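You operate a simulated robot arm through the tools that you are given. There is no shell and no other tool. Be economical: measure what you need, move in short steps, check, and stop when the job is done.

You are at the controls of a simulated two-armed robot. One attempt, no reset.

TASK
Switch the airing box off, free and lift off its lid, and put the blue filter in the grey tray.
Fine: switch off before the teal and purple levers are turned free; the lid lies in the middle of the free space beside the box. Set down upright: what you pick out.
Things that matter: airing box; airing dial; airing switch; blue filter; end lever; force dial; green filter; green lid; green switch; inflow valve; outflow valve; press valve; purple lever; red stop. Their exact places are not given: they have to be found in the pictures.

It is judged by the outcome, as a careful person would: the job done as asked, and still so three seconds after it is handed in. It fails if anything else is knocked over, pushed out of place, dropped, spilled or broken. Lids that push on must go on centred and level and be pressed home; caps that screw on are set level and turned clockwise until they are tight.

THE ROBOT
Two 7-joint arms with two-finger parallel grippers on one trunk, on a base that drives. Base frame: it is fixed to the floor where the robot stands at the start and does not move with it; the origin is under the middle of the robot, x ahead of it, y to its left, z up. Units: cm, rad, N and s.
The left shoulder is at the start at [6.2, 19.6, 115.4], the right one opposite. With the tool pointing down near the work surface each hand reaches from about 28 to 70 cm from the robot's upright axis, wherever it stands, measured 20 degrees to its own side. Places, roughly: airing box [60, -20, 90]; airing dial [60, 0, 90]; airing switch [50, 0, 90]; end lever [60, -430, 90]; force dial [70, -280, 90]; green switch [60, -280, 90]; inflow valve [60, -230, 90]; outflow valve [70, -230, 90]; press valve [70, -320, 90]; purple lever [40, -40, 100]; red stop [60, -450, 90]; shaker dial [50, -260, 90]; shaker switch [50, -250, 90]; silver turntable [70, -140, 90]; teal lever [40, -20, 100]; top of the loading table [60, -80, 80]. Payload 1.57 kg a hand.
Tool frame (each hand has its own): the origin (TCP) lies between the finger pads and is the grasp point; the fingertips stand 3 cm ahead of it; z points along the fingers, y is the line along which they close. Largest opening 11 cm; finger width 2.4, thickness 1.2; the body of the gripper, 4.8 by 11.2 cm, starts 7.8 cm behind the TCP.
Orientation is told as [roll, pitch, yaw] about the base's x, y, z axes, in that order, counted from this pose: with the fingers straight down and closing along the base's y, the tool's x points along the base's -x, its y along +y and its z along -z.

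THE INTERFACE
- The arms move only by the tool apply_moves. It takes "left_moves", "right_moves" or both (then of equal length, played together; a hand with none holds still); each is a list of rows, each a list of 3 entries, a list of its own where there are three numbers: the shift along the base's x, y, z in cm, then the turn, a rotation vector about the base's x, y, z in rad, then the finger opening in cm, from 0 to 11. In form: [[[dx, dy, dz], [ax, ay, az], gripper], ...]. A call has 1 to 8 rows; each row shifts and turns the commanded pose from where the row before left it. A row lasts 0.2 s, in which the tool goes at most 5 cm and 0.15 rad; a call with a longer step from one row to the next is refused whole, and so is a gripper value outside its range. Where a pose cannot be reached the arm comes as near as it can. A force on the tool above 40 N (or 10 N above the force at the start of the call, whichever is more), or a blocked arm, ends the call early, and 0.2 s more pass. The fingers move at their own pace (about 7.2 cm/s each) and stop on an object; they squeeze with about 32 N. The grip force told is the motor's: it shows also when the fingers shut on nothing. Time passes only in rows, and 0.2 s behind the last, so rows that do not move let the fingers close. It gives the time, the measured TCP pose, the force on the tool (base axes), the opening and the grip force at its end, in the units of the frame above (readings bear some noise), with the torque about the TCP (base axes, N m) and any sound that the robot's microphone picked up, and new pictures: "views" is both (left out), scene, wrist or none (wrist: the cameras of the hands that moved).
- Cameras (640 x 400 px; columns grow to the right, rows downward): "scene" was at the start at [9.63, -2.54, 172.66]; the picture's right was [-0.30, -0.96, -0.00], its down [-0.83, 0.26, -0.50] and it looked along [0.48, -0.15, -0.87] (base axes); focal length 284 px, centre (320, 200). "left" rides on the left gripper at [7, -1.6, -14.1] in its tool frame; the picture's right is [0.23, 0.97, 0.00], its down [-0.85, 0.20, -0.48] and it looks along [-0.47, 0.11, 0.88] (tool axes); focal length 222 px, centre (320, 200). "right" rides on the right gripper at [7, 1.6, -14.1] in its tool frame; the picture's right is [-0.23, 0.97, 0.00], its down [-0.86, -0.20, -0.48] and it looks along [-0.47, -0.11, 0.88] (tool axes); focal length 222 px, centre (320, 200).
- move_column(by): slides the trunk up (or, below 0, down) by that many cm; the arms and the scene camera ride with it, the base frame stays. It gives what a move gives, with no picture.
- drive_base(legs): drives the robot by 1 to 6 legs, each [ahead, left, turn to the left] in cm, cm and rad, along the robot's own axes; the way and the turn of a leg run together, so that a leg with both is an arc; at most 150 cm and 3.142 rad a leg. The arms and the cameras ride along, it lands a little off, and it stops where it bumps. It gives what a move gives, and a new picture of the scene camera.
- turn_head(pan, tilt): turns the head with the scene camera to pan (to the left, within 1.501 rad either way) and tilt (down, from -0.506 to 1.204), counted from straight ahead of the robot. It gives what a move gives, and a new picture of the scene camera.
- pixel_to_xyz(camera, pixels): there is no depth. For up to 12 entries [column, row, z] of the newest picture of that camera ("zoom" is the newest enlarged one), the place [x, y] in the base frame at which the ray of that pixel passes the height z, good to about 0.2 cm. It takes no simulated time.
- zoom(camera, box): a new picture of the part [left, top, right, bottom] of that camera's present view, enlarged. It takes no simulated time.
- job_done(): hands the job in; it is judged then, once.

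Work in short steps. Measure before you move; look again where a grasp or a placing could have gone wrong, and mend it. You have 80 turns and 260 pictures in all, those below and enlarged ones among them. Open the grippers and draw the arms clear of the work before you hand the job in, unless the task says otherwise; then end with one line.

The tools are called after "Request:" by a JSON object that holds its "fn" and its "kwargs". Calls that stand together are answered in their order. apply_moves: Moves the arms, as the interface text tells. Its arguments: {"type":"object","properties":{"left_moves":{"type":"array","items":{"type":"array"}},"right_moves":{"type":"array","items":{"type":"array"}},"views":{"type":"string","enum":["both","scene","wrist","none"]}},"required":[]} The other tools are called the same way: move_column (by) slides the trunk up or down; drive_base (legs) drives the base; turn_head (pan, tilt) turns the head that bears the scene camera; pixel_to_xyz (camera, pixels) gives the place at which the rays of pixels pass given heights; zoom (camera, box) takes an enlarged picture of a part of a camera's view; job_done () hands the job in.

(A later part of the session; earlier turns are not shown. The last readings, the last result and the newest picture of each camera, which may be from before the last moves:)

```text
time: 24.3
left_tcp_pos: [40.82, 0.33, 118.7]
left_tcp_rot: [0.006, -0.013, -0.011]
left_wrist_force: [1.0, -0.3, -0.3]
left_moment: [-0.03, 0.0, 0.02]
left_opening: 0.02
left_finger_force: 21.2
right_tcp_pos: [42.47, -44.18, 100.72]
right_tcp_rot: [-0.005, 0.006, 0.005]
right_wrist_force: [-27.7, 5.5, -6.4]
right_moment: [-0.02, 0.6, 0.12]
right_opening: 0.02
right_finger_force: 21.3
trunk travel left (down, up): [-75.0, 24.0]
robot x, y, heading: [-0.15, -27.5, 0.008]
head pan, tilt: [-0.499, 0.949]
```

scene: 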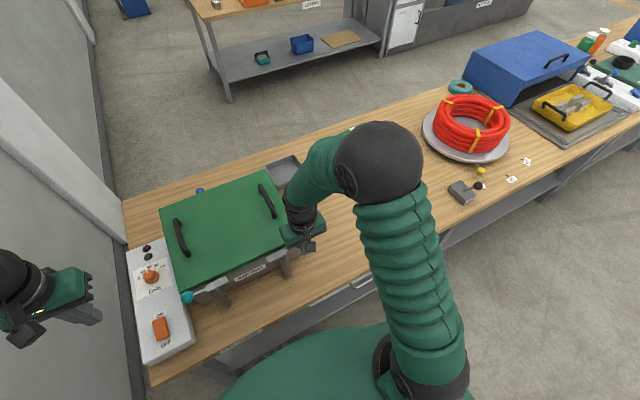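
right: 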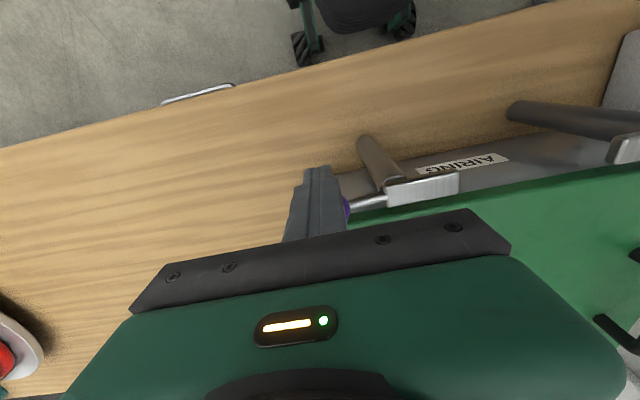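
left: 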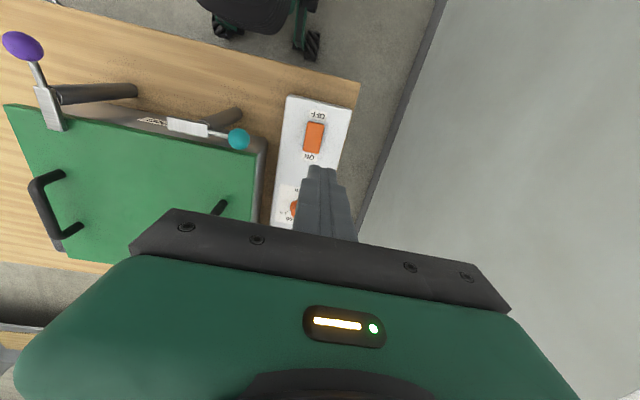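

Both levers are turned free to their stops. Retract right and bring both hands above the handles with fingers open.

Request:
{"fn": "apply_moves", "kwargs": {"left_moves": [[[0, 0, 0], [0, 0, 0], 0], [[0, 0, 0], [0, 0, 0], 0], [[4, -2.5, 0], [0, 0, 0], 2], [[4, -2.5, 0], [0, 0, 0], 5], [[4, -2.5, 0], [0, 0, 0], 5], [[4, -2.5, -1], [0, 0, 0], 5], [[4, -2.5, -1], [0, 0, 0], 5], [[2.5, -2.2, -1], [0, 0, 0], 5]], "right_moves": [[[-2, 0, 0], [0, 0, 0], 0], [[-0.5, 0, 4.5], [0, 0, 0], 0], [[0, 0, 4.7], [0, 0, 0], 2], [[4, 0.3, 2.5], [0, 0, 0], 5], [[4.5, 0.3, 2], [0, 0, 0], 5], [[4.9, 0.3, 0], [0, 0, 0], 5], [[4.9, 0.3, 0], [0, 0, 0], 5], [[4.9, 0.3, 0], [0, 0, 0], 5]], "views": "both"}}

```text
time: 26.1
left_tcp_pos: [64.2, -14.61, 115.25]
left_tcp_rot: [0.009, -0.002, -0.008]
left_wrist_force: [-0.3, -0.1, -0.2]
left_moment: [0.03, 0.03, 0.03]
left_opening: 5.0
left_finger_force: 0.1
right_tcp_pos: [64.49, -42.97, 114.2]
right_tcp_rot: [-0.001, 0.005, 0.007]
right_wrist_force: [0.2, -0.3, -0.5]
right_moment: [-0.02, 0.05, 0.0]
right_opening: 5.01
right_finger_force: 0.0
trunk travel left (down, up): [-75.0, 24.0]
robot x, y, heading: [0.25, -28.13, 0.002]
head pan, tilt: [-0.499, 0.949]
```

scene: 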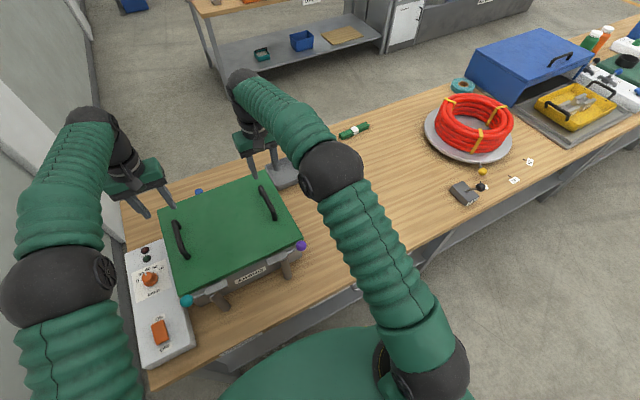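
right: 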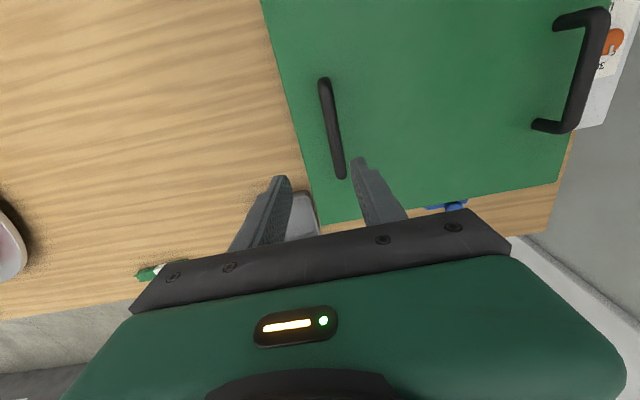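
left: 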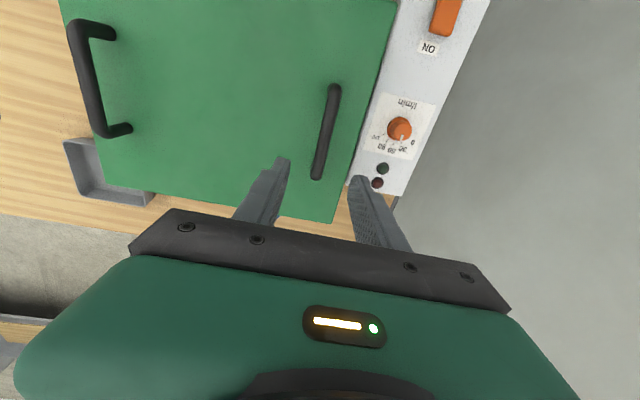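

Measure both handles from both wrist cameras to get position and height.

Request:
{"fn": "pixel_to_xyz", "kwargs": {"camera": "right", "pixels": [[324, 84, 100], [342, 172, 100], [333, 127, 100], [333, 127, 96], [583, 72, 100], [583, 72, 96], [559, 18, 96], [537, 126, 96]]}}

Request:
{"fn": "pixel_to_xyz", "kwargs": {"camera": "left", "pixels": [[334, 90, 100], [317, 175, 100], [326, 132, 100], [326, 132, 96], [89, 82, 100], [89, 82, 96], [112, 34, 96], [129, 129, 96]]}}

```text
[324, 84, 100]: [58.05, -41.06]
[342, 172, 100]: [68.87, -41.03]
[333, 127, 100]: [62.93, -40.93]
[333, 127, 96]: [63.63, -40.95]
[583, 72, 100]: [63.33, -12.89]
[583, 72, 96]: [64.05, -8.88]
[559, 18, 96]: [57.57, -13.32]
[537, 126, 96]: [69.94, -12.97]
```

```text
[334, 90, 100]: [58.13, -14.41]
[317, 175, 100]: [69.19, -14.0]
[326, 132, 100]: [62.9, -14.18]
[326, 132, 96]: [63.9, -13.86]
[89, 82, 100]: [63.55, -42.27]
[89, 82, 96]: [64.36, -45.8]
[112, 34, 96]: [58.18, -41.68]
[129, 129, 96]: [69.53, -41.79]
```

Handle bars at z≈101.3: left y≈-14.2, right y≈-41.0, x≈63.3. Align and descend to TCP z≈101.

Request:
{"fn": "apply_moves", "kwargs": {"left_moves": [[[-0.7, 0.3, -2], [0, 0, 0], 5], [[0, 0, -3.5], [0, 0, 0], 5], [[0, 0, -3.5], [0, 0, 0], 5], [[0, 0, -3], [0, 0, 0], 5]], "right_moves": [[[-1, 2, -1], [0, 0, 0], 5], [[0, 0, -3.5], [0, 0, 0], 5], [[0, 0, -3.5], [0, 0, 0], 5], [[0, 0, -3], [0, 0, 0], 5]], "views": "wrist"}}

```text
time: 27.1
left_tcp_pos: [63.15, -14.5, 103.67]
left_tcp_rot: [0.009, -0.01, -0.009]
left_wrist_force: [0.8, -0.4, -0.1]
left_moment: [0.0, 0.05, 0.01]
left_opening: 5.01
left_finger_force: 0.0
right_tcp_pos: [62.87, -41.01, 103.55]
right_tcp_rot: [-0.001, -0.005, 0.005]
right_wrist_force: [1.4, 0.4, 0.4]
right_moment: [0.02, -0.03, 0.0]
right_opening: 5.0
right_finger_force: 0.1
trunk travel left (down, up): [-75.0, 24.0]
robot x, y, heading: [-0.0, -27.54, 0.003]
head pan, tilt: [-0.499, 0.949]
```

right: 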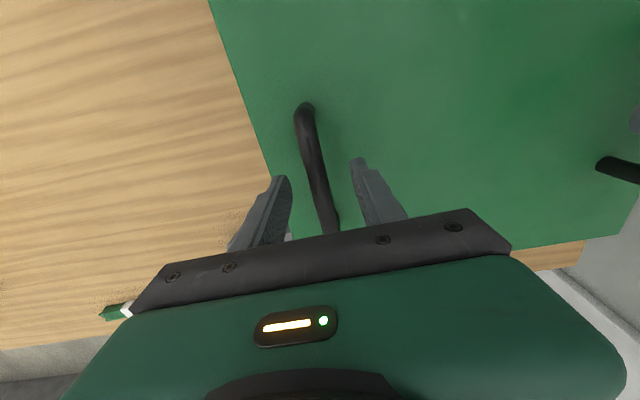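
left: 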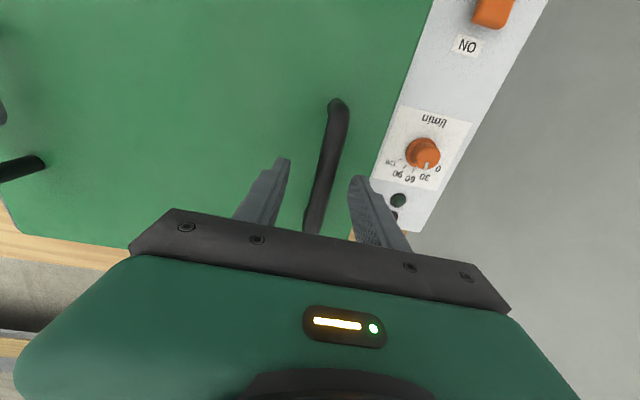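

Both bars are between the fingers. Descend 2.7 more and close.

Request:
{"fn": "apply_moves", "kwargs": {"left_moves": [[[0.2, 0.2, -1.4], [0, 0, 0], 5], [[0, 0, -1.4], [0, 0, 0], 5], [[0, 0, 0], [0, 0, 0], 0], [[0, 0, 0], [0, 0, 0], 0], [[0, 0, 0], [0, 0, 0], 0]], "right_moves": [[[0.4, 0, -1.3], [0, 0, 0], 5], [[0, 0, -1.3], [0, 0, 0], 5], [[0, 0, 0], [0, 0, 0], 0], [[0, 0, 0], [0, 0, 0], 0], [[0, 0, 0], [0, 0, 0], 0]], "views": "wrist"}}

```text
time: 28.3
left_tcp_pos: [63.19, -14.13, 100.5]
left_tcp_rot: [0.01, -0.007, -0.007]
left_wrist_force: [-1.1, 7.6, -0.6]
left_moment: [-0.06, -0.3, 0.44]
left_opening: 1.57
left_finger_force: 31.2
right_tcp_pos: [63.5, -41.1, 100.85]
right_tcp_rot: [-0.003, -0.003, 0.003]
right_wrist_force: [0.4, -7.1, -0.6]
right_moment: [0.02, -0.51, -0.45]
right_opening: 1.58
right_finger_force: 31.6
trunk travel left (down, up): [-75.0, 24.0]
robot x, y, heading: [0.14, -27.61, 0.001]
head pan, tilt: [-0.499, 0.949]
```

right: 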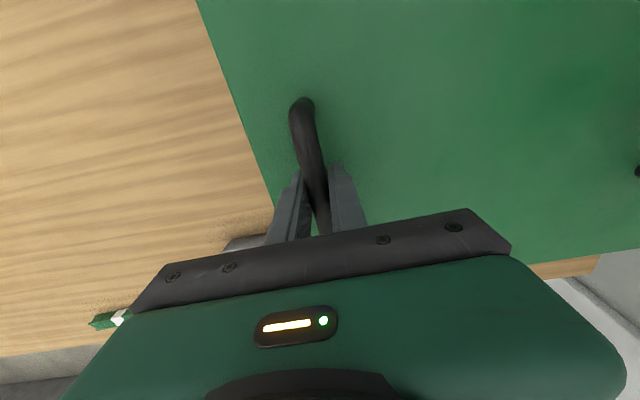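
left: 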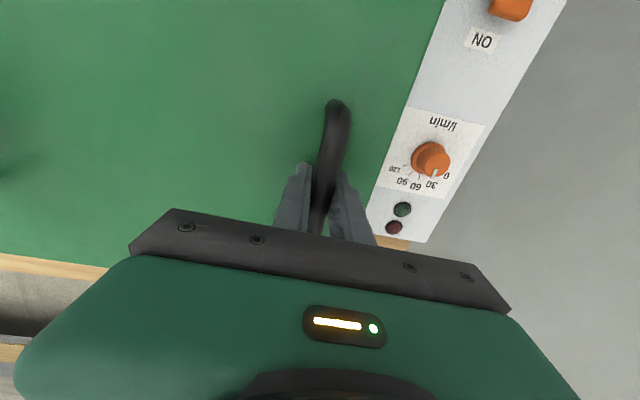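

Both handles held. Lift gently by 1.5 cm and watch forces (a back catch would show).

Request:
{"fn": "apply_moves", "kwargs": {"left_moves": [[[0, 0, 0.4], [0, 0, 0], 0], [[0, 0, 0.4], [0, 0, 0], 0], [[0, 0, 0.4], [0, 0, 0], 0]], "right_moves": [[[0, 0, 0.4], [0, 0, 0], 0], [[0, 0, 0.4], [0, 0, 0], 0], [[0, 0, 0.4], [0, 0, 0], 0]], "views": "scene"}}

Request:
{"fn": "zoom", "kwargs": {"camera": "scene", "box": [120, 150, 330, 330]}}

```text
time: 29.1
left_tcp_pos: [63.38, -14.15, 101.92]
left_tcp_rot: [0.008, -0.006, -0.009]
left_wrist_force: [-0.7, 10.5, -4.7]
left_moment: [0.02, -0.32, 0.29]
left_opening: 1.56
left_finger_force: 31.2
right_tcp_pos: [63.59, -40.98, 102.2]
right_tcp_rot: [-0.004, 0.0, 0.005]
right_wrist_force: [2.1, -9.8, -4.4]
right_moment: [0.08, 0.31, -0.69]
right_opening: 1.58
right_finger_force: 31.8
trunk travel left (down, up): [-75.0, 24.0]
robot x, y, heading: [0.19, -27.58, 0.007]
head pan, tilt: [-0.499, 0.949]
```

scene: 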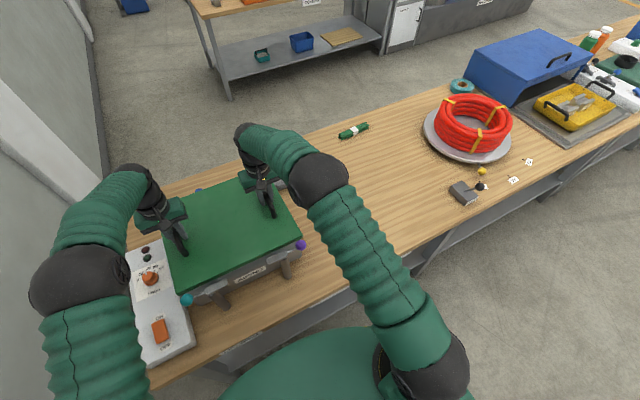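

```text
2.22 times, centred on (225, 240) of scene
```

zoom: 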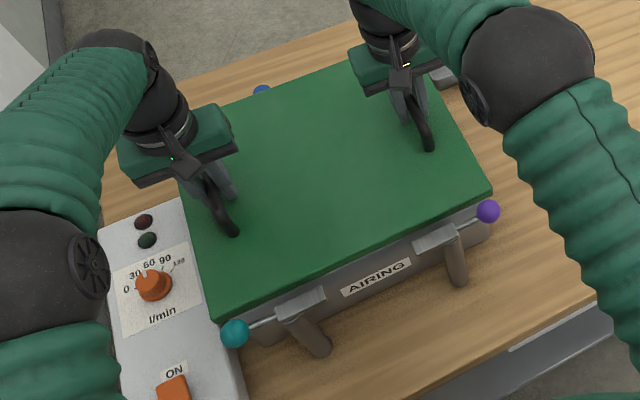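

Lifts freely (~4.5 N each). Raise ~11 cm more.

Request:
{"fn": "apply_moves", "kwargs": {"left_moves": [[[0, 0, 1.5], [0, 0, 0], 0], [[0, 0, 1.5], [0, 0, 0], 0], [[0, 0, 2], [0, 0, 0], 0], [[0, 0, 2], [0, 0, 0], 0], [[0, 0, 2], [0, 0, 0], 0], [[0, 0, 2], [0, 0, 0], 0]], "right_moves": [[[0, 0, 1.5], [0, 0, 0], 0], [[0, 0, 1.5], [0, 0, 0], 0], [[0, 0, 2], [0, 0, 0], 0], [[0, 0, 2], [0, 0, 0], 0], [[0, 0, 2], [0, 0, 0], 0], [[0, 0, 2], [0, 0, 0], 0]], "views": "scene"}}

Request:
{"fn": "zoom", "kwargs": {"camera": "scene", "box": [120, 130, 330, 310]}}

```text
time: 30.5
left_tcp_pos: [63.35, -14.18, 112.87]
left_tcp_rot: [0.01, -0.008, -0.007]
left_wrist_force: [-0.9, 19.0, -4.0]
left_moment: [-0.14, 0.35, 0.17]
left_opening: 1.53
left_finger_force: 31.4
right_tcp_pos: [63.44, -41.2, 113.04]
right_tcp_rot: [-0.003, -0.001, 0.002]
right_wrist_force: [1.8, -19.4, -4.4]
right_moment: [0.06, -0.34, -0.59]
right_opening: 1.59
right_finger_force: 30.7
trunk travel left (down, up): [-75.0, 24.0]
robot x, y, heading: [-0.1, -27.61, 0.003]
head pan, tilt: [-0.499, 0.949]
```

scene: 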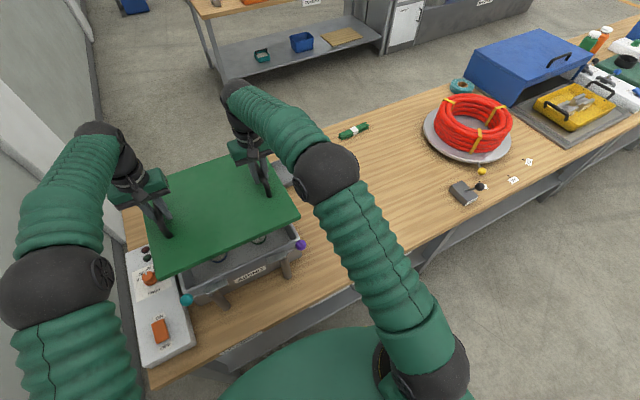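

```text
2.22 times, centred on (225, 220) of scene
```

zoom: 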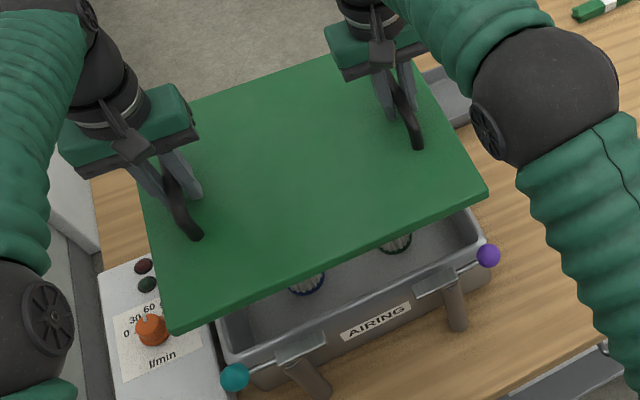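

The lid is up, with filters inside. Measure the free space: turntable edge, table edges, small lever box, tray.

Request:
{"fn": "pixel_to_xyz", "kwargs": {"camera": "scene", "pixels": [[424, 128, 83], [450, 190, 80], [468, 204, 80], [338, 134, 81], [366, 124, 81], [375, 272, 80], [440, 242, 80], [420, 95, 80], [290, 152, 80], [468, 160, 82]]}}

Request:
{"fn": "turn_head", "kwargs": {"pan": -0.8, "tilt": 0.95}}

```text
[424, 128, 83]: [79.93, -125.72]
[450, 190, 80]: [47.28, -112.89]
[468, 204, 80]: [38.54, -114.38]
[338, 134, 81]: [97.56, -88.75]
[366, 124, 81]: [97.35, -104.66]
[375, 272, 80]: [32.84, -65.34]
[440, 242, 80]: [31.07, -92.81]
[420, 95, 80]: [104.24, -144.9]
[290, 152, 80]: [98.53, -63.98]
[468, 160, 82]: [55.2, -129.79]
```

```text
time: 31.3
left_tcp_pos: [63.47, -14.16, 112.86]
left_tcp_rot: [0.01, -0.008, -0.007]
left_wrist_force: [-1.6, 24.0, -5.7]
left_moment: [-0.14, 0.12, 0.25]
left_opening: 1.54
left_finger_force: 31.5
right_tcp_pos: [63.38, -41.09, 112.91]
right_tcp_rot: [-0.004, -0.004, 0.004]
right_wrist_force: [2.0, -25.2, -4.7]
right_moment: [0.18, -0.07, -0.66]
right_opening: 1.59
right_finger_force: 31.9
trunk travel left (down, up): [-75.0, 24.0]
robot x, y, heading: [0.09, -27.9, 0.005]
head pan, tilt: [-0.799, 0.949]
```

scene: 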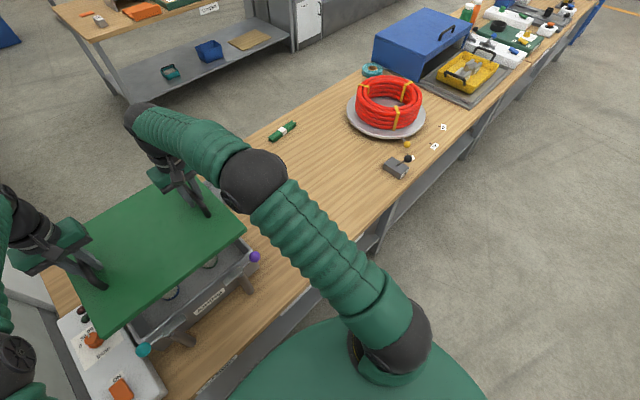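

Free space spans y -47…-112, x 33…~93, so lid centre goes to ≈[62,-80]. Relax the squeeze between hands slightly and drive 52 cm right.

Request:
{"fn": "apply_moves", "kwargs": {"left_moves": [[[0, 0.3, 0], [0, 0, 0], 0]], "right_moves": [[[0, -0.3, 0], [0, 0, 0], 0]], "views": "none"}}

Request:
{"fn": "drive_base", "kwargs": {"legs": [[0, -26, 0], [-1, -26, 0]]}}

```text
time: 31.7
left_tcp_pos: [63.52, -14.17, 112.78]
left_tcp_rot: [0.005, -0.008, -0.013]
left_wrist_force: [-1.6, 8.9, -4.7]
left_moment: [-0.01, 0.11, 0.47]
left_opening: 1.56
left_finger_force: 31.5
right_tcp_pos: [63.49, -41.17, 113.07]
right_tcp_rot: [-0.001, -0.002, 0.007]
right_wrist_force: [1.4, -9.5, -4.0]
right_moment: [-0.04, -0.12, -0.82]
right_opening: 1.58
right_finger_force: 31.0
trunk travel left (down, up): [-75.0, 24.0]
robot x, y, heading: [0.25, -27.37, 0.007]
head pan, tilt: [-0.799, 0.949]
```

```text
time: 35.0
left_tcp_pos: [62.61, -64.58, 112.7]
left_tcp_rot: [-0.002, -0.007, -0.007]
left_wrist_force: [-2.9, -26.4, -5.2]
left_moment: [0.16, -0.28, 0.16]
left_opening: 1.54
left_finger_force: 30.7
right_tcp_pos: [62.61, -91.76, 113.07]
right_tcp_rot: [-0.006, -0.001, 0.009]
right_wrist_force: [2.3, 27.3, -4.9]
right_moment: [-0.11, 0.32, -0.82]
right_opening: 1.56
right_finger_force: 31.5
trunk travel left (down, up): [-75.0, 24.0]
robot x, y, heading: [-0.96, -79.15, 0.003]
head pan, tilt: [-0.799, 0.949]
```

scene: 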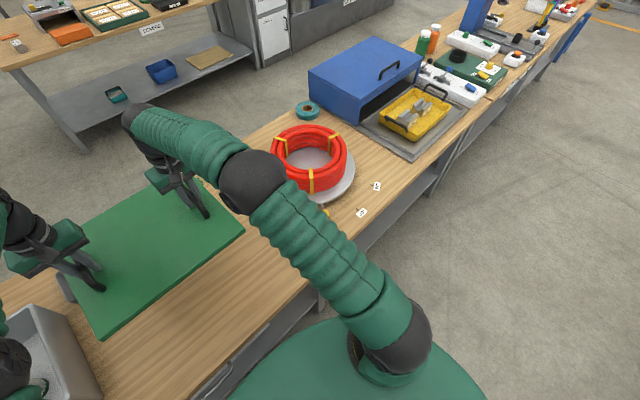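

Lid centre ≈[62.6,-78.5]. Relax and lower toward the table.

Request:
{"fn": "apply_moves", "kwargs": {"left_moves": [[[0, -0.3, -2], [0, 0, 0], 0], [[0, -0.1, -3], [0, 0, 0], 0], [[0, -0.1, -3], [0, 0, 0], 0], [[0, -0.1, -3], [0, 0, 0], 0], [[0, -0.1, -3], [0, 0, 0], 0], [[0, -0.1, -3], [0, 0, 0], 0], [[0, -0.1, -3], [0, 0, 0], 0]], "right_moves": [[[0, 0.1, -2], [0, 0, 0], 0], [[0, -0.1, -3], [0, 0, 0], 0], [[0, -0.1, -3], [0, 0, 0], 0], [[0, -0.1, -3], [0, 0, 0], 0], [[0, -0.1, -3], [0, 0, 0], 0], [[0, -0.1, -3], [0, 0, 0], 0], [[0, -0.1, -3], [0, 0, 0], 0]], "views": "both"}}

```text
time: 36.6
left_tcp_pos: [62.57, -65.83, 92.84]
left_tcp_rot: [0.004, -0.007, -0.005]
left_wrist_force: [-3.5, 26.3, -4.0]
left_moment: [-0.29, -0.37, -0.09]
left_opening: 1.56
left_finger_force: 31.0
right_tcp_pos: [62.54, -92.74, 93.07]
right_tcp_rot: [-0.005, -0.003, 0.006]
right_wrist_force: [3.1, -27.0, -4.8]
right_moment: [0.02, 0.41, -0.82]
right_opening: 1.59
right_finger_force: 31.4
trunk travel left (down, up): [-75.0, 24.0]
robot x, y, heading: [-0.77, -79.46, 0.003]
head pan, tilt: [-0.799, 0.949]
```

scene: 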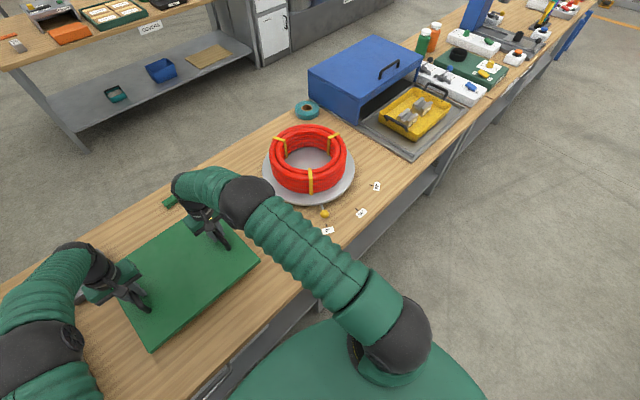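
right: 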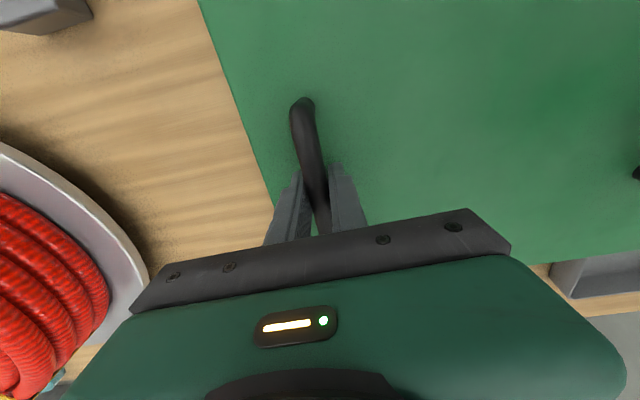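
left: 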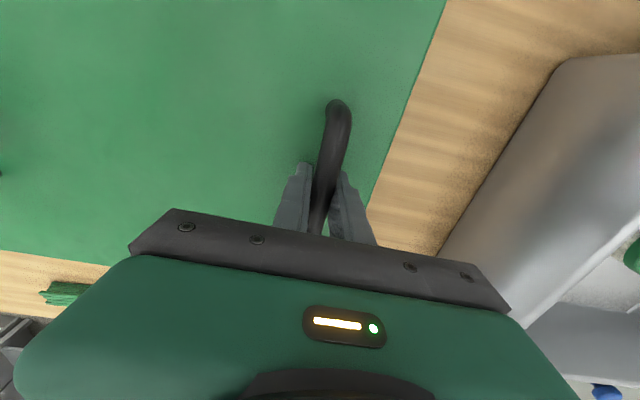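

Clear below. Lower the last centimetres gently, spreading hands slightly.

Request:
{"fn": "apply_moves", "kwargs": {"left_moves": [[[0, 0.2, -1.5], [0, 0, 0], 0], [[0, 0.1, -1.2], [0, 0, 0], 0], [[0, 0, -0.7], [0, 0, 0], 0], [[0, 0, -0.5], [0, 0, 0], 0], [[0, 0, -0.5], [0, 0, 0], 0], [[0, 0, -0.5], [0, 0, 0], 0], [[0, 0, -0.4], [0, 0, 0], 0]], "right_moves": [[[0, -0.2, -1.5], [0, 0, 0], 0], [[0, -0.1, -1.2], [0, 0, 0], 0], [[0, 0, -0.7], [0, 0, 0], 0], [[0, 0, -0.5], [0, 0, 0], 0], [[0, 0, -0.5], [0, 0, 0], 0], [[0, 0, -0.5], [0, 0, 0], 0], [[0, 0, -0.4], [0, 0, 0], 0]], "views": "wrist"}}

```text
time: 38.0
left_tcp_pos: [62.14, -65.87, 89.33]
left_tcp_rot: [0.0, -0.024, -0.006]
left_wrist_force: [-3.8, 0.0, 21.6]
left_moment: [0.23, 0.96, 0.32]
left_opening: 1.58
left_finger_force: 31.2
right_tcp_pos: [62.32, -92.87, 89.37]
right_tcp_rot: [0.002, -0.02, 0.008]
right_wrist_force: [-3.0, -1.4, 19.1]
right_moment: [0.08, 0.53, -0.34]
right_opening: 1.56
right_finger_force: 31.4
trunk travel left (down, up): [-75.0, 24.0]
robot x, y, heading: [-0.48, -79.11, 0.002]
head pan, tilt: [-0.799, 0.949]
stopped in row 6 (left hand): the force on the tool passed its limit at 46 N (the readings are from after the stop); the commanded pose is now the measured one
```

right: 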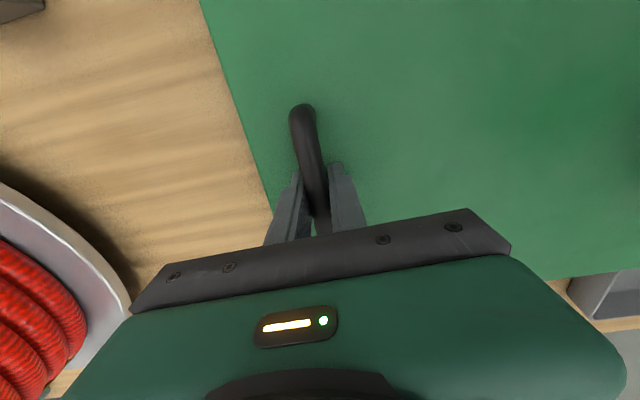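
left: 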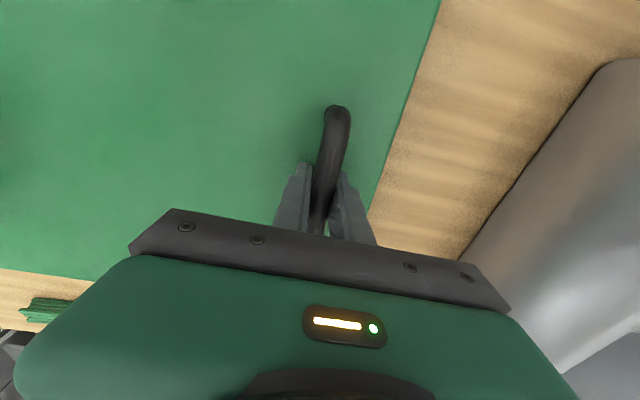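

Lid is down on the table. Open and rise.

Request:
{"fn": "apply_moves", "kwargs": {"left_moves": [[[0, 0, 0.2], [0, 0, 0], 5], [[0, 0, 0], [0, 0, 0], 5], [[0, 0, 2], [0, 0, 0], 5], [[0, 0, 4], [0, 0, 0], 5], [[0, 0, 4.5], [0, 0, 0], 5], [[0, 0, 4.5], [0, 0, 0], 5], [[0, 0, 4.5], [0, 0, 0], 5], [[0, 0, 4.5], [0, 0, 0], 5]], "right_moves": [[[0, 0, 0.2], [0, 0, 0], 5], [[0, 0, 0], [0, 0, 0], 5], [[0, 0, 2], [0, 0, 0], 5], [[0, 0, 4], [0, 0, 0], 5], [[0, 0, 4.5], [0, 0, 0], 5], [[0, 0, 4.5], [0, 0, 0], 5], [[0, 0, 4.5], [0, 0, 0], 5], [[0, 0, 4.5], [0, 0, 0], 5]], "views": "scene"}}

Request:
{"fn": "turn_head", "kwargs": {"pan": 0.2, "tilt": 0.95}}

```text
time: 39.8
left_tcp_pos: [62.15, -65.7, 113.37]
left_tcp_rot: [0.0, -0.018, -0.006]
left_wrist_force: [0.3, 0.1, -0.2]
left_moment: [0.0, 0.02, 0.04]
left_opening: 5.0
left_finger_force: 0.0
right_tcp_pos: [62.2, -92.7, 113.36]
right_tcp_rot: [0.001, -0.014, 0.006]
right_wrist_force: [0.5, -0.3, 0.5]
right_moment: [0.01, -0.01, 0.02]
right_opening: 5.02
right_finger_force: 0.2
trunk travel left (down, up): [-75.0, 24.0]
robot x, y, heading: [-0.61, -78.87, 0.005]
head pan, tilt: [-0.799, 0.949]
```

scene: 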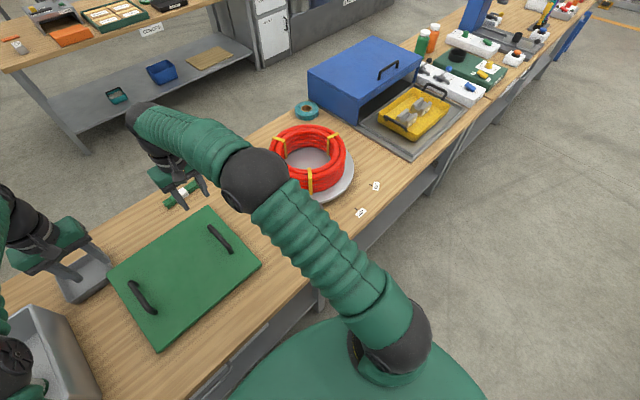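

```text
time: 41.0
left_tcp_pos: [62.35, -65.8, 113.15]
left_tcp_rot: [-0.002, -0.015, -0.007]
left_wrist_force: [0.0, 0.7, -1.2]
left_moment: [0.02, 0.0, 0.0]
left_opening: 5.01
left_finger_force: 0.0
right_tcp_pos: [62.47, -92.62, 113.26]
right_tcp_rot: [-0.001, -0.012, 0.008]
right_wrist_force: [0.3, 0.3, -0.2]
right_moment: [-0.01, 0.0, -0.01]
right_opening: 5.02
right_finger_force: 0.0
trunk travel left (down, up): [-75.0, 24.0]
robot x, y, heading: [-0.79, -79.26, 0.002]
head pan, tilt: [0.201, 0.949]
```

scene: 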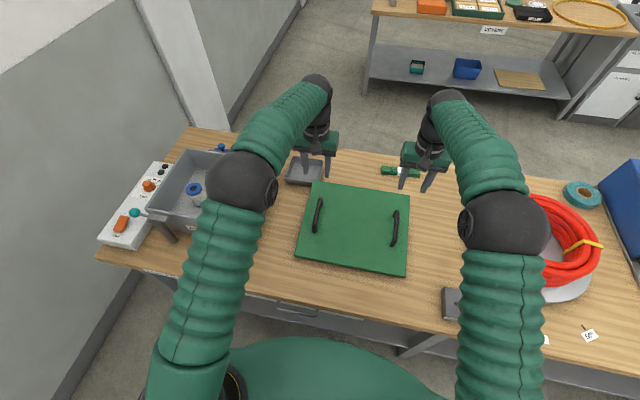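

Lid lies centred in the free space. Measure tray, and see inside the box.

Request:
{"fn": "pixel_to_xyz", "kwargs": {"camera": "scene", "pixels": [[287, 183, 80], [318, 185, 80], [293, 158, 83], [195, 188, 88], [222, 148, 94], [160, 213, 80], [300, 300, 80], [330, 341, 70], [330, 341, 90], [330, 341, 50], [380, 150, 80], [300, 211, 88]]}}

Request:
{"fn": "zoom", "kwargs": {"camera": "scene", "box": [90, 120, 340, 270]}}

```text
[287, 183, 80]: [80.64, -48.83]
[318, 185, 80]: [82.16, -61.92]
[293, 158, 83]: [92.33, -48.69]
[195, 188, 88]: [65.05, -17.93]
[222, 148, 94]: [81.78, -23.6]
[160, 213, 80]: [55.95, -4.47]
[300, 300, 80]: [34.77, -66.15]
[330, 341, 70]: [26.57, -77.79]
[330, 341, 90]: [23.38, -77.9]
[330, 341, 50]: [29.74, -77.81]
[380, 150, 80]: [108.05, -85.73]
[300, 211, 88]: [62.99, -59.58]
```

```text
2.56 times, centred on (215, 195) of scene
```

zoom: 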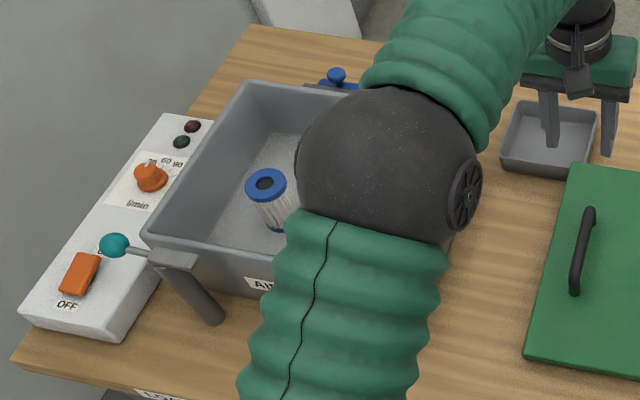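

Tray centre is ≈[87,-55], far out; I'll use a forward-pitched grip and later turn the robot. First drive left to y≈-40 and look into the box with the left wrist camera.

Request:
{"fn": "drive_base", "kwargs": {"legs": [[0.5, 39, 0]]}}

Request:
{"fn": "apply_moves", "kwargs": {"left_moves": [[[0, 3, 2], [0, 0, 0], 8], [[0, 3, 2], [0, 0, 0], 8], [[0, 2, 0], [0, 0, 0], 8], [[0, 0, 0], [0, 0, 0], 8]], "right_moves": [[[-4.5, 0, 1], [0, 0, 0], 5], [[-4.5, 0, 1], [0, 0, 0], 5], [[-4.5, 0, 1], [0, 0, 0], 5], [[-4.5, 0, 1], [0, 0, 0], 5]], "views": "both"}}

```text
time: 43.5
left_tcp_pos: [62.68, -26.01, 113.27]
left_tcp_rot: [0.001, -0.016, -0.007]
left_wrist_force: [0.2, -1.5, 0.1]
left_moment: [0.04, -0.01, 0.0]
left_opening: 4.99
left_finger_force: 0.1
right_tcp_pos: [62.8, -52.92, 112.96]
right_tcp_rot: [0.002, -0.013, 0.009]
right_wrist_force: [0.3, 0.0, 0.8]
right_moment: [0.04, 0.03, 0.02]
right_opening: 5.02
right_finger_force: 0.0
trunk travel left (down, up): [-75.0, 24.0]
robot x, y, heading: [-0.34, -38.99, 0.001]
head pan, tilt: [0.201, 0.949]
```

scene: 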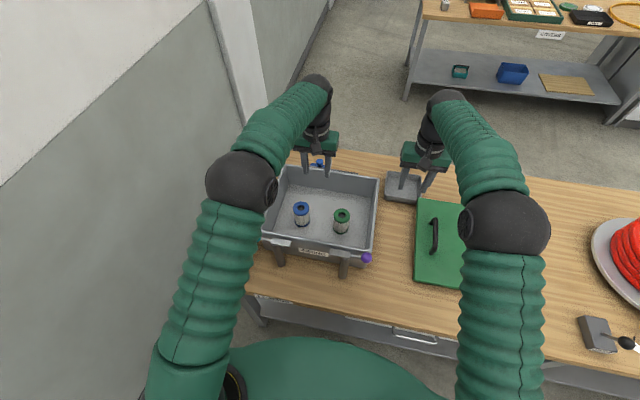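

```text
time: 44.5
left_tcp_pos: [62.13, -17.75, 117.61]
left_tcp_rot: [0.0, -0.022, -0.008]
left_wrist_force: [-0.3, 0.2, -0.2]
left_moment: [-0.02, -0.04, 0.0]
left_opening: 8.01
left_finger_force: 0.0
right_tcp_pos: [44.14, -52.54, 117.35]
right_tcp_rot: [0.003, -0.017, 0.008]
right_wrist_force: [-0.3, 0.6, 0.2]
right_moment: [0.03, -0.07, -0.02]
right_opening: 5.01
right_finger_force: 0.1
trunk travel left (down, up): [-75.0, 24.0]
robot x, y, heading: [-0.69, -39.23, 0.008]
head pan, tilt: [0.201, 0.949]
```

scene: 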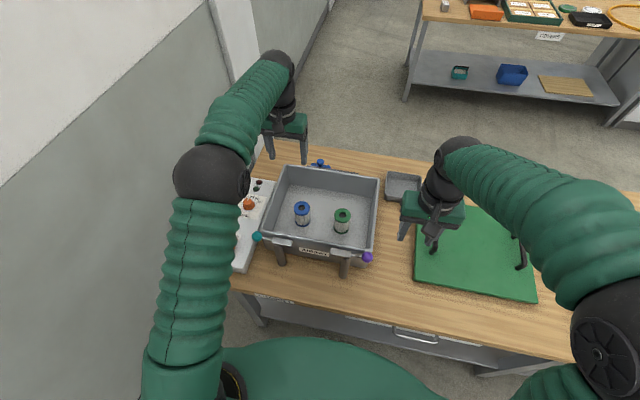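
right: 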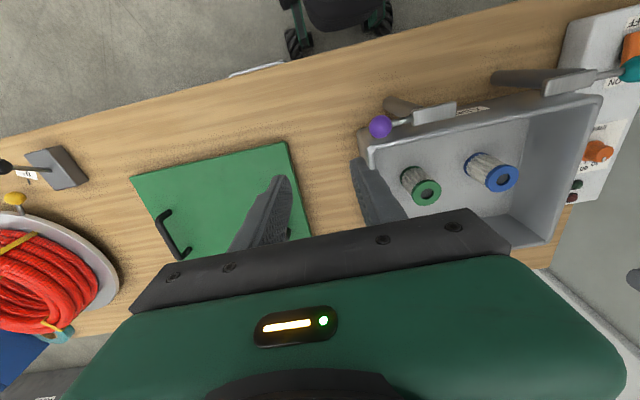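
left: 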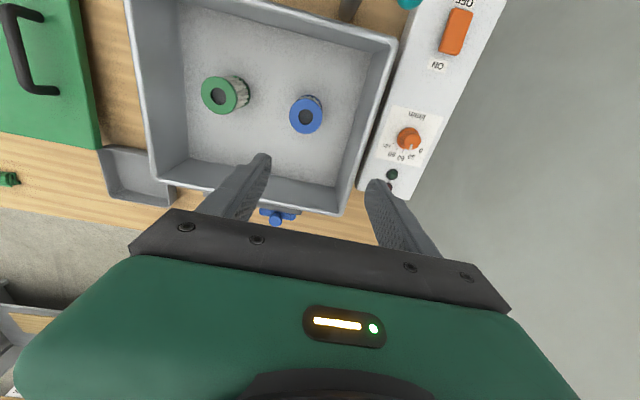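

The blue thing at the back is just a stopcock on the box. Triangulate the blue filter top and base, box rim and tray.

Request:
{"fn": "pixel_to_xyz", "kwargs": {"camera": "left", "pixels": [[306, 115, 85], [306, 115, 92], [312, 99, 82], [225, 95, 85], [225, 95, 92], [290, 112, 90], [322, 117, 90], [103, 150, 83], [143, 205, 83], [105, 148, 80]]}}

Request:
{"fn": "pixel_to_xyz", "kwargs": {"camera": "scene", "pixels": [[302, 207, 85], [302, 207, 92], [302, 226, 82], [343, 214, 85], [343, 214, 92], [404, 187, 81], [388, 198, 80], [419, 202, 80], [388, 173, 84], [421, 176, 84]]}}

Request:
{"fn": "zoom", "kwargs": {"camera": "scene", "box": [250, 140, 440, 280]}}

Request:
{"fn": "zoom", "kwargs": {"camera": "right", "box": [350, 80, 610, 260]}}

```text
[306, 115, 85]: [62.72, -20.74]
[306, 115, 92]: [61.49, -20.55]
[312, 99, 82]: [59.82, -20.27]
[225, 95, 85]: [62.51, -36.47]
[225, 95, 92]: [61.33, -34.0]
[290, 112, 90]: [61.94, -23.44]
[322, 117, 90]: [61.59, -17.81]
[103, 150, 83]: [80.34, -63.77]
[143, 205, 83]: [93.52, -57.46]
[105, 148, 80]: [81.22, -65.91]
```

```text
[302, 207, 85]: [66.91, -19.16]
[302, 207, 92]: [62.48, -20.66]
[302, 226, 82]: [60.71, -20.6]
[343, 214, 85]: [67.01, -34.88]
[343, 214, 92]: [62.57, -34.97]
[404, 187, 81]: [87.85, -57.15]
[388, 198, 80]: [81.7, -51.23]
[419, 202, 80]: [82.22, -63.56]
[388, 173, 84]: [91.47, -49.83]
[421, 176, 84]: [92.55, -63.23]
```

```text
2.86 times, centred on (345, 210) of scene
```

zoom: 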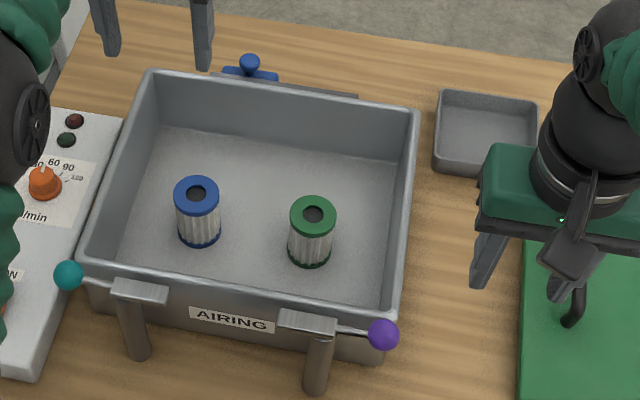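

```text
2.22 times, centred on (480, 170) of right
```

zoom: 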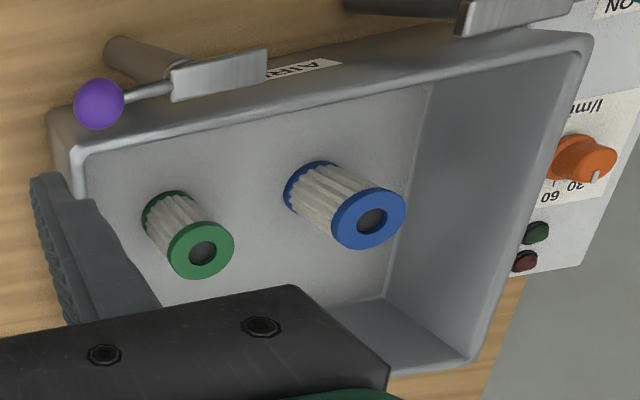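

Blue filter: axis ≈[61.1,-20.7], top z≈94, ⌀≈5.4. I pitch the left tool forward 0.5 rad and yaw it 0.4 (keeps the camera off the teal lever), staying high.

Request:
{"fn": "apply_moves", "kwargs": {"left_moves": [[[-0.5, -0.5, 0], [0, -0.125, 0], 8], [[-0.5, -0.5, 0], [0, -0.125, 0], 8], [[-0.5, -0.5, 0], [0, -0.125, 0], 8], [[-0.5, -0.5, 0], [0, -0.125, 0], 8], [[0, -0.5, 0], [0, 0, 0.14], 8], [[0, -0.5, 0], [0, 0, 0.14], 8], [[0, 0, 0], [0, 0, 0.12], 8]], "right_moves": [[[-2, -2, 0], [0, 0, 0], 5], [[-2, -2, 0], [0, 0, 0], 5], [[-2, -2, 0], [0, 0, 0], 5], [[-2, -2, 0], [0, 0, 0], 5], [[-2, 0, 0], [0, 0, 0], 5], [[0, 0, 0], [0, 0, 0], 5], [[0, 0, 0], [0, 0, 0], 5]], "views": "both"}}

```text
time: 46.1
left_tcp_pos: [60.59, -20.82, 117.29]
left_tcp_rot: [0.006, -0.519, 0.394]
left_wrist_force: [0.1, -0.4, 0.6]
left_moment: [0.04, -0.01, 0.03]
left_opening: 7.97
left_finger_force: 0.0
right_tcp_pos: [34.47, -60.93, 117.07]
right_tcp_rot: [0.002, -0.013, 0.01]
right_wrist_force: [0.2, 0.1, 0.1]
right_moment: [0.0, 0.02, 0.0]
right_opening: 5.02
right_finger_force: 0.0
trunk travel left (down, up): [-75.0, 24.0]
robot x, y, heading: [-0.47, -39.3, 0.009]
head pan, tilt: [0.201, 0.949]
```

scene: 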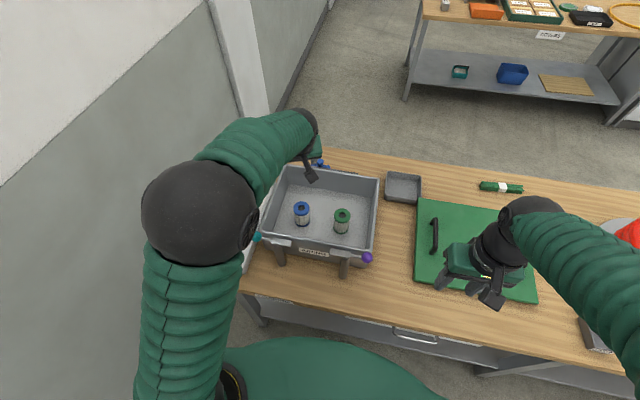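
right: 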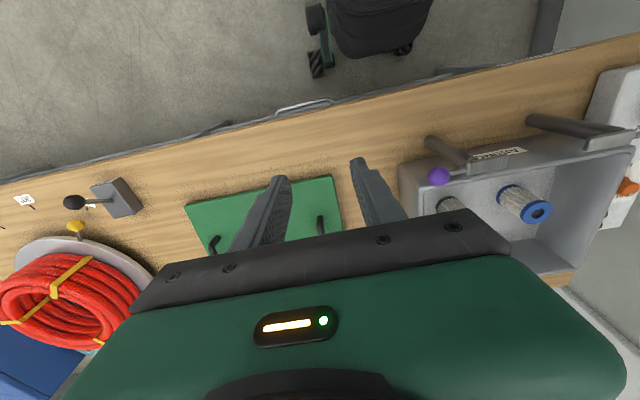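
left: 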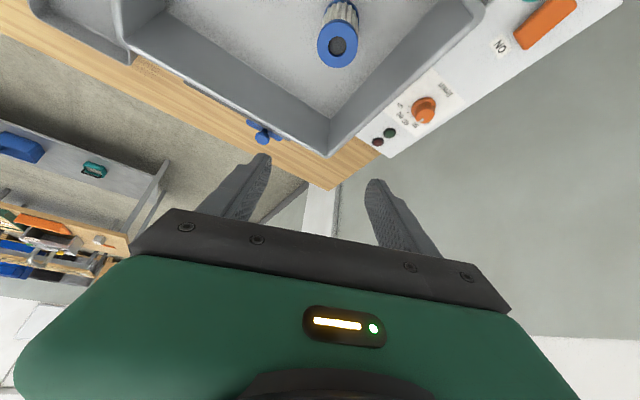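

Use the new views to refine the blue ring position and height.

Request:
{"fn": "pixel_to_xyz", "kwargs": {"camera": "left", "pixels": [[338, 44, 88], [338, 44, 94], [130, 40, 94], [330, 155, 94]]}}

Request:
{"fn": "pixel_to_xyz", "kwargs": {"camera": "right", "pixels": [[536, 212, 88], [536, 212, 94]]}}

Request:
{"fn": "pixel_to_xyz", "kwargs": {"camera": "scene", "pixels": [[302, 207, 88], [302, 207, 94], [279, 167, 94], [378, 180, 94]]}}

```text
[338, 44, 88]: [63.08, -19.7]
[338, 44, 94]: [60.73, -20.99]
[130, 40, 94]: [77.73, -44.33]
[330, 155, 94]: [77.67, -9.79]
```

```text
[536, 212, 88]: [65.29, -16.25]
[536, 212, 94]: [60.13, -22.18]
```

```text
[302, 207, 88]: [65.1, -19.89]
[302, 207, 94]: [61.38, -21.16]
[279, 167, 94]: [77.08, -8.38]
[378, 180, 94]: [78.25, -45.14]
```

Filter top ≈[61.3,-20.8,93]. Descend to just around its top and check.

Request:
{"fn": "apply_moves", "kwargs": {"left_moves": [[[0.7, 0, -3.8], [0, 0, 0], 8.5], [[0, 0, -3.8], [0, 0, 0], 8.5], [[0, 0, -3.8], [0, 0, 0], 8.5], [[0, 0, -3.8], [0, 0, 0], 8.5], [[0, 0, -3], [0, 0, 0], 8.5], [[0, 0, -2], [0, 0, 0], 8.5]], "views": "both"}}

Request:
{"fn": "zoom", "kwargs": {"camera": "scene", "box": [230, 130, 400, 280]}}

```text
time: 47.5
left_tcp_pos: [61.07, -20.63, 97.18]
left_tcp_rot: [0.002, -0.519, 0.392]
left_wrist_force: [-0.2, -0.5, -0.7]
left_moment: [-0.01, 0.04, 0.0]
left_opening: 8.49
left_finger_force: 0.1
right_tcp_pos: [34.54, -60.69, 117.18]
right_tcp_rot: [-0.001, -0.013, 0.009]
right_wrist_force: [0.1, -1.2, -0.1]
right_moment: [0.01, -0.01, -0.03]
right_opening: 5.0
right_finger_force: 0.0
trunk travel left (down, up): [-75.0, 24.0]
robot x, y, heading: [-0.42, -39.55, 0.005]
head pan, tilt: [0.201, 0.949]
```

scene: 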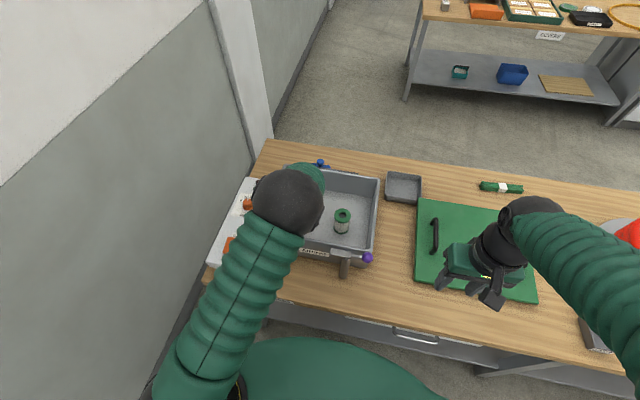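
left: 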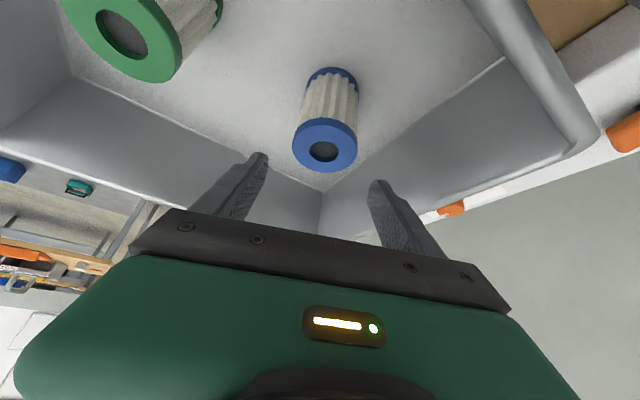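

```text
2.67 times, centred on (315, 205) of scene
```

zoom: 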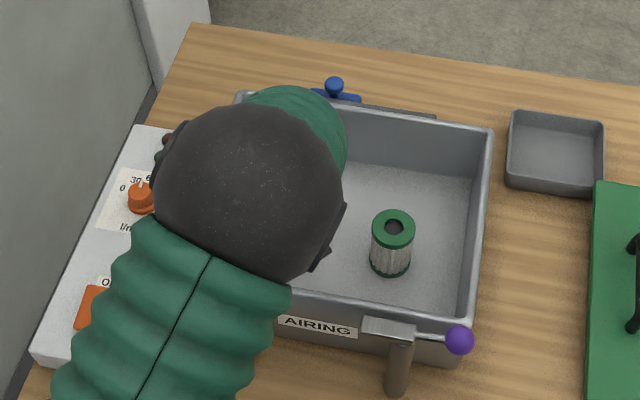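

Ring is between the fingers. Check its position and descend the remaining 6.5 cm.

Request:
{"fn": "pixel_to_xyz", "kwargs": {"camera": "left", "pixels": [[325, 148, 93], [325, 148, 92], [325, 148, 94]]}}

Request:
{"fn": "apply_moves", "kwargs": {"left_moves": [[[0, 0, -2], [0, 0, 0], 8.5], [[0, 0, -2], [0, 0, 0], 8.5], [[0, 0, -1.5], [0, 0, 0], 8.5]], "views": "wrist"}}

```text
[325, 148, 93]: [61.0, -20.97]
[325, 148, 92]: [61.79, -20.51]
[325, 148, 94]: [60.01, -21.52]
```

```text
time: 48.4
left_tcp_pos: [61.04, -20.79, 91.59]
left_tcp_rot: [0.004, -0.518, 0.391]
left_wrist_force: [0.2, -0.7, 0.5]
left_moment: [-0.01, -0.03, 0.01]
left_opening: 8.49
left_finger_force: 0.0
right_tcp_pos: [34.43, -60.8, 117.09]
right_tcp_rot: [-0.001, -0.013, 0.009]
right_wrist_force: [0.7, 0.0, -0.3]
right_moment: [0.02, 0.0, -0.02]
right_opening: 4.98
right_finger_force: 0.0
trunk travel left (down, up): [-75.0, 24.0]
robot x, y, heading: [-0.36, -39.12, 0.004]
head pan, tilt: [0.201, 0.949]
```

left: 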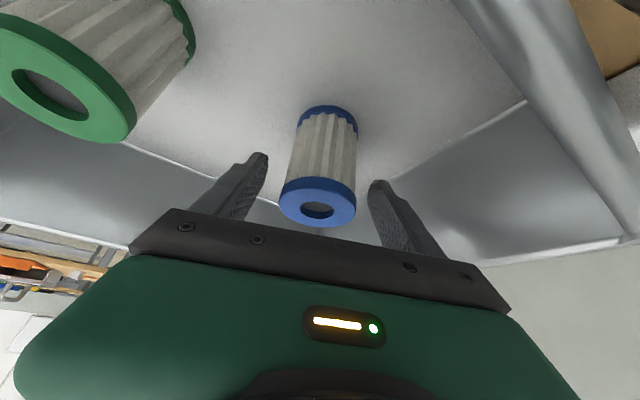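

Centred. Lower 1.3 more, then close.

Request:
{"fn": "apply_moves", "kwargs": {"left_moves": [[[0, 0, -1.3], [0, 0, 0], 8.5], [[0, 0, 0], [0, 0, 0], 4], [[0, 0, 0], [0, 0, 0], 0], [[0, 0, 0], [0, 0, 0], 0], [[0, 0, 0], [0, 0, 0], 0]], "views": "wrist"}}

```text
time: 49.5
left_tcp_pos: [61.02, -20.88, 90.29]
left_tcp_rot: [0.004, -0.519, 0.391]
left_wrist_force: [0.7, 0.2, 0.2]
left_moment: [0.01, 0.04, -0.02]
left_opening: 5.44
left_finger_force: 31.9
right_tcp_pos: [34.51, -60.79, 117.21]
right_tcp_rot: [0.0, -0.014, 0.01]
right_wrist_force: [-0.6, 0.4, 0.3]
right_moment: [0.0, 0.01, -0.02]
right_opening: 5.01
right_finger_force: 0.1
trunk travel left (down, up): [-75.0, 24.0]
robot x, y, heading: [-0.65, -39.34, 0.007]
head pan, tilt: [0.201, 0.949]
```

left: 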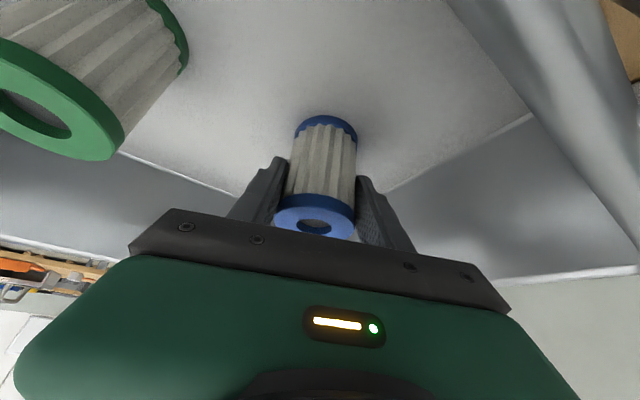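

Gripped at 5.44 cm. Lift straight up 20 cm.

Request:
{"fn": "apply_moves", "kwargs": {"left_moves": [[[0, 0, 1], [0, 0, 0], 0], [[0, 0, 2], [0, 0, 0], 0], [[0, 0, 3], [0, 0, 0], 0], [[0, 0, 3], [0, 0, 0], 0], [[0, 0, 3], [0, 0, 0], 0], [[0, 0, 3], [0, 0, 0], 0], [[0, 0, 3], [0, 0, 0], 0], [[0, 0, 2], [0, 0, 0], 0]], "views": "both"}}

```text
time: 51.4
left_tcp_pos: [61.1, -20.82, 110.2]
left_tcp_rot: [0.006, -0.518, 0.393]
left_wrist_force: [-0.8, -0.1, -0.5]
left_moment: [-0.01, 0.03, 0.04]
left_opening: 5.41
left_finger_force: 32.1
right_tcp_pos: [34.41, -60.78, 117.2]
right_tcp_rot: [0.0, -0.016, 0.009]
right_wrist_force: [-0.5, -0.6, -0.1]
right_moment: [0.0, 0.02, 0.01]
right_opening: 5.04
right_finger_force: 0.0
trunk travel left (down, up): [-75.0, 24.0]
robot x, y, heading: [-0.19, -39.26, 0.009]
head pan, tilt: [0.201, 0.949]
```

scene: 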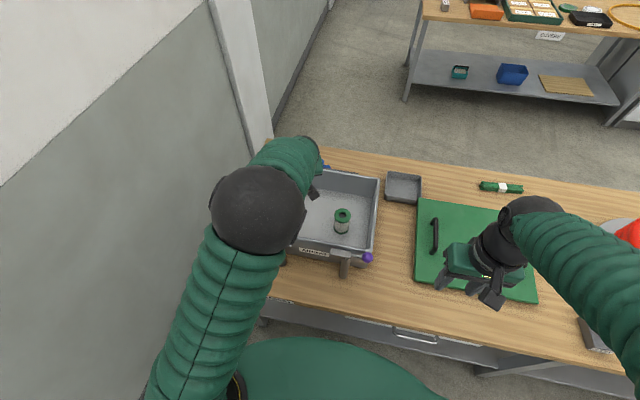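
left: 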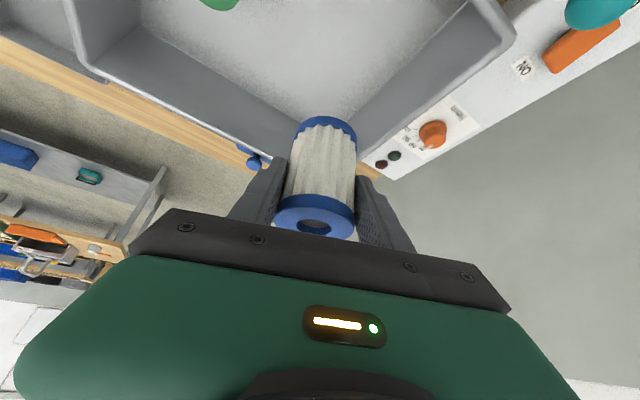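

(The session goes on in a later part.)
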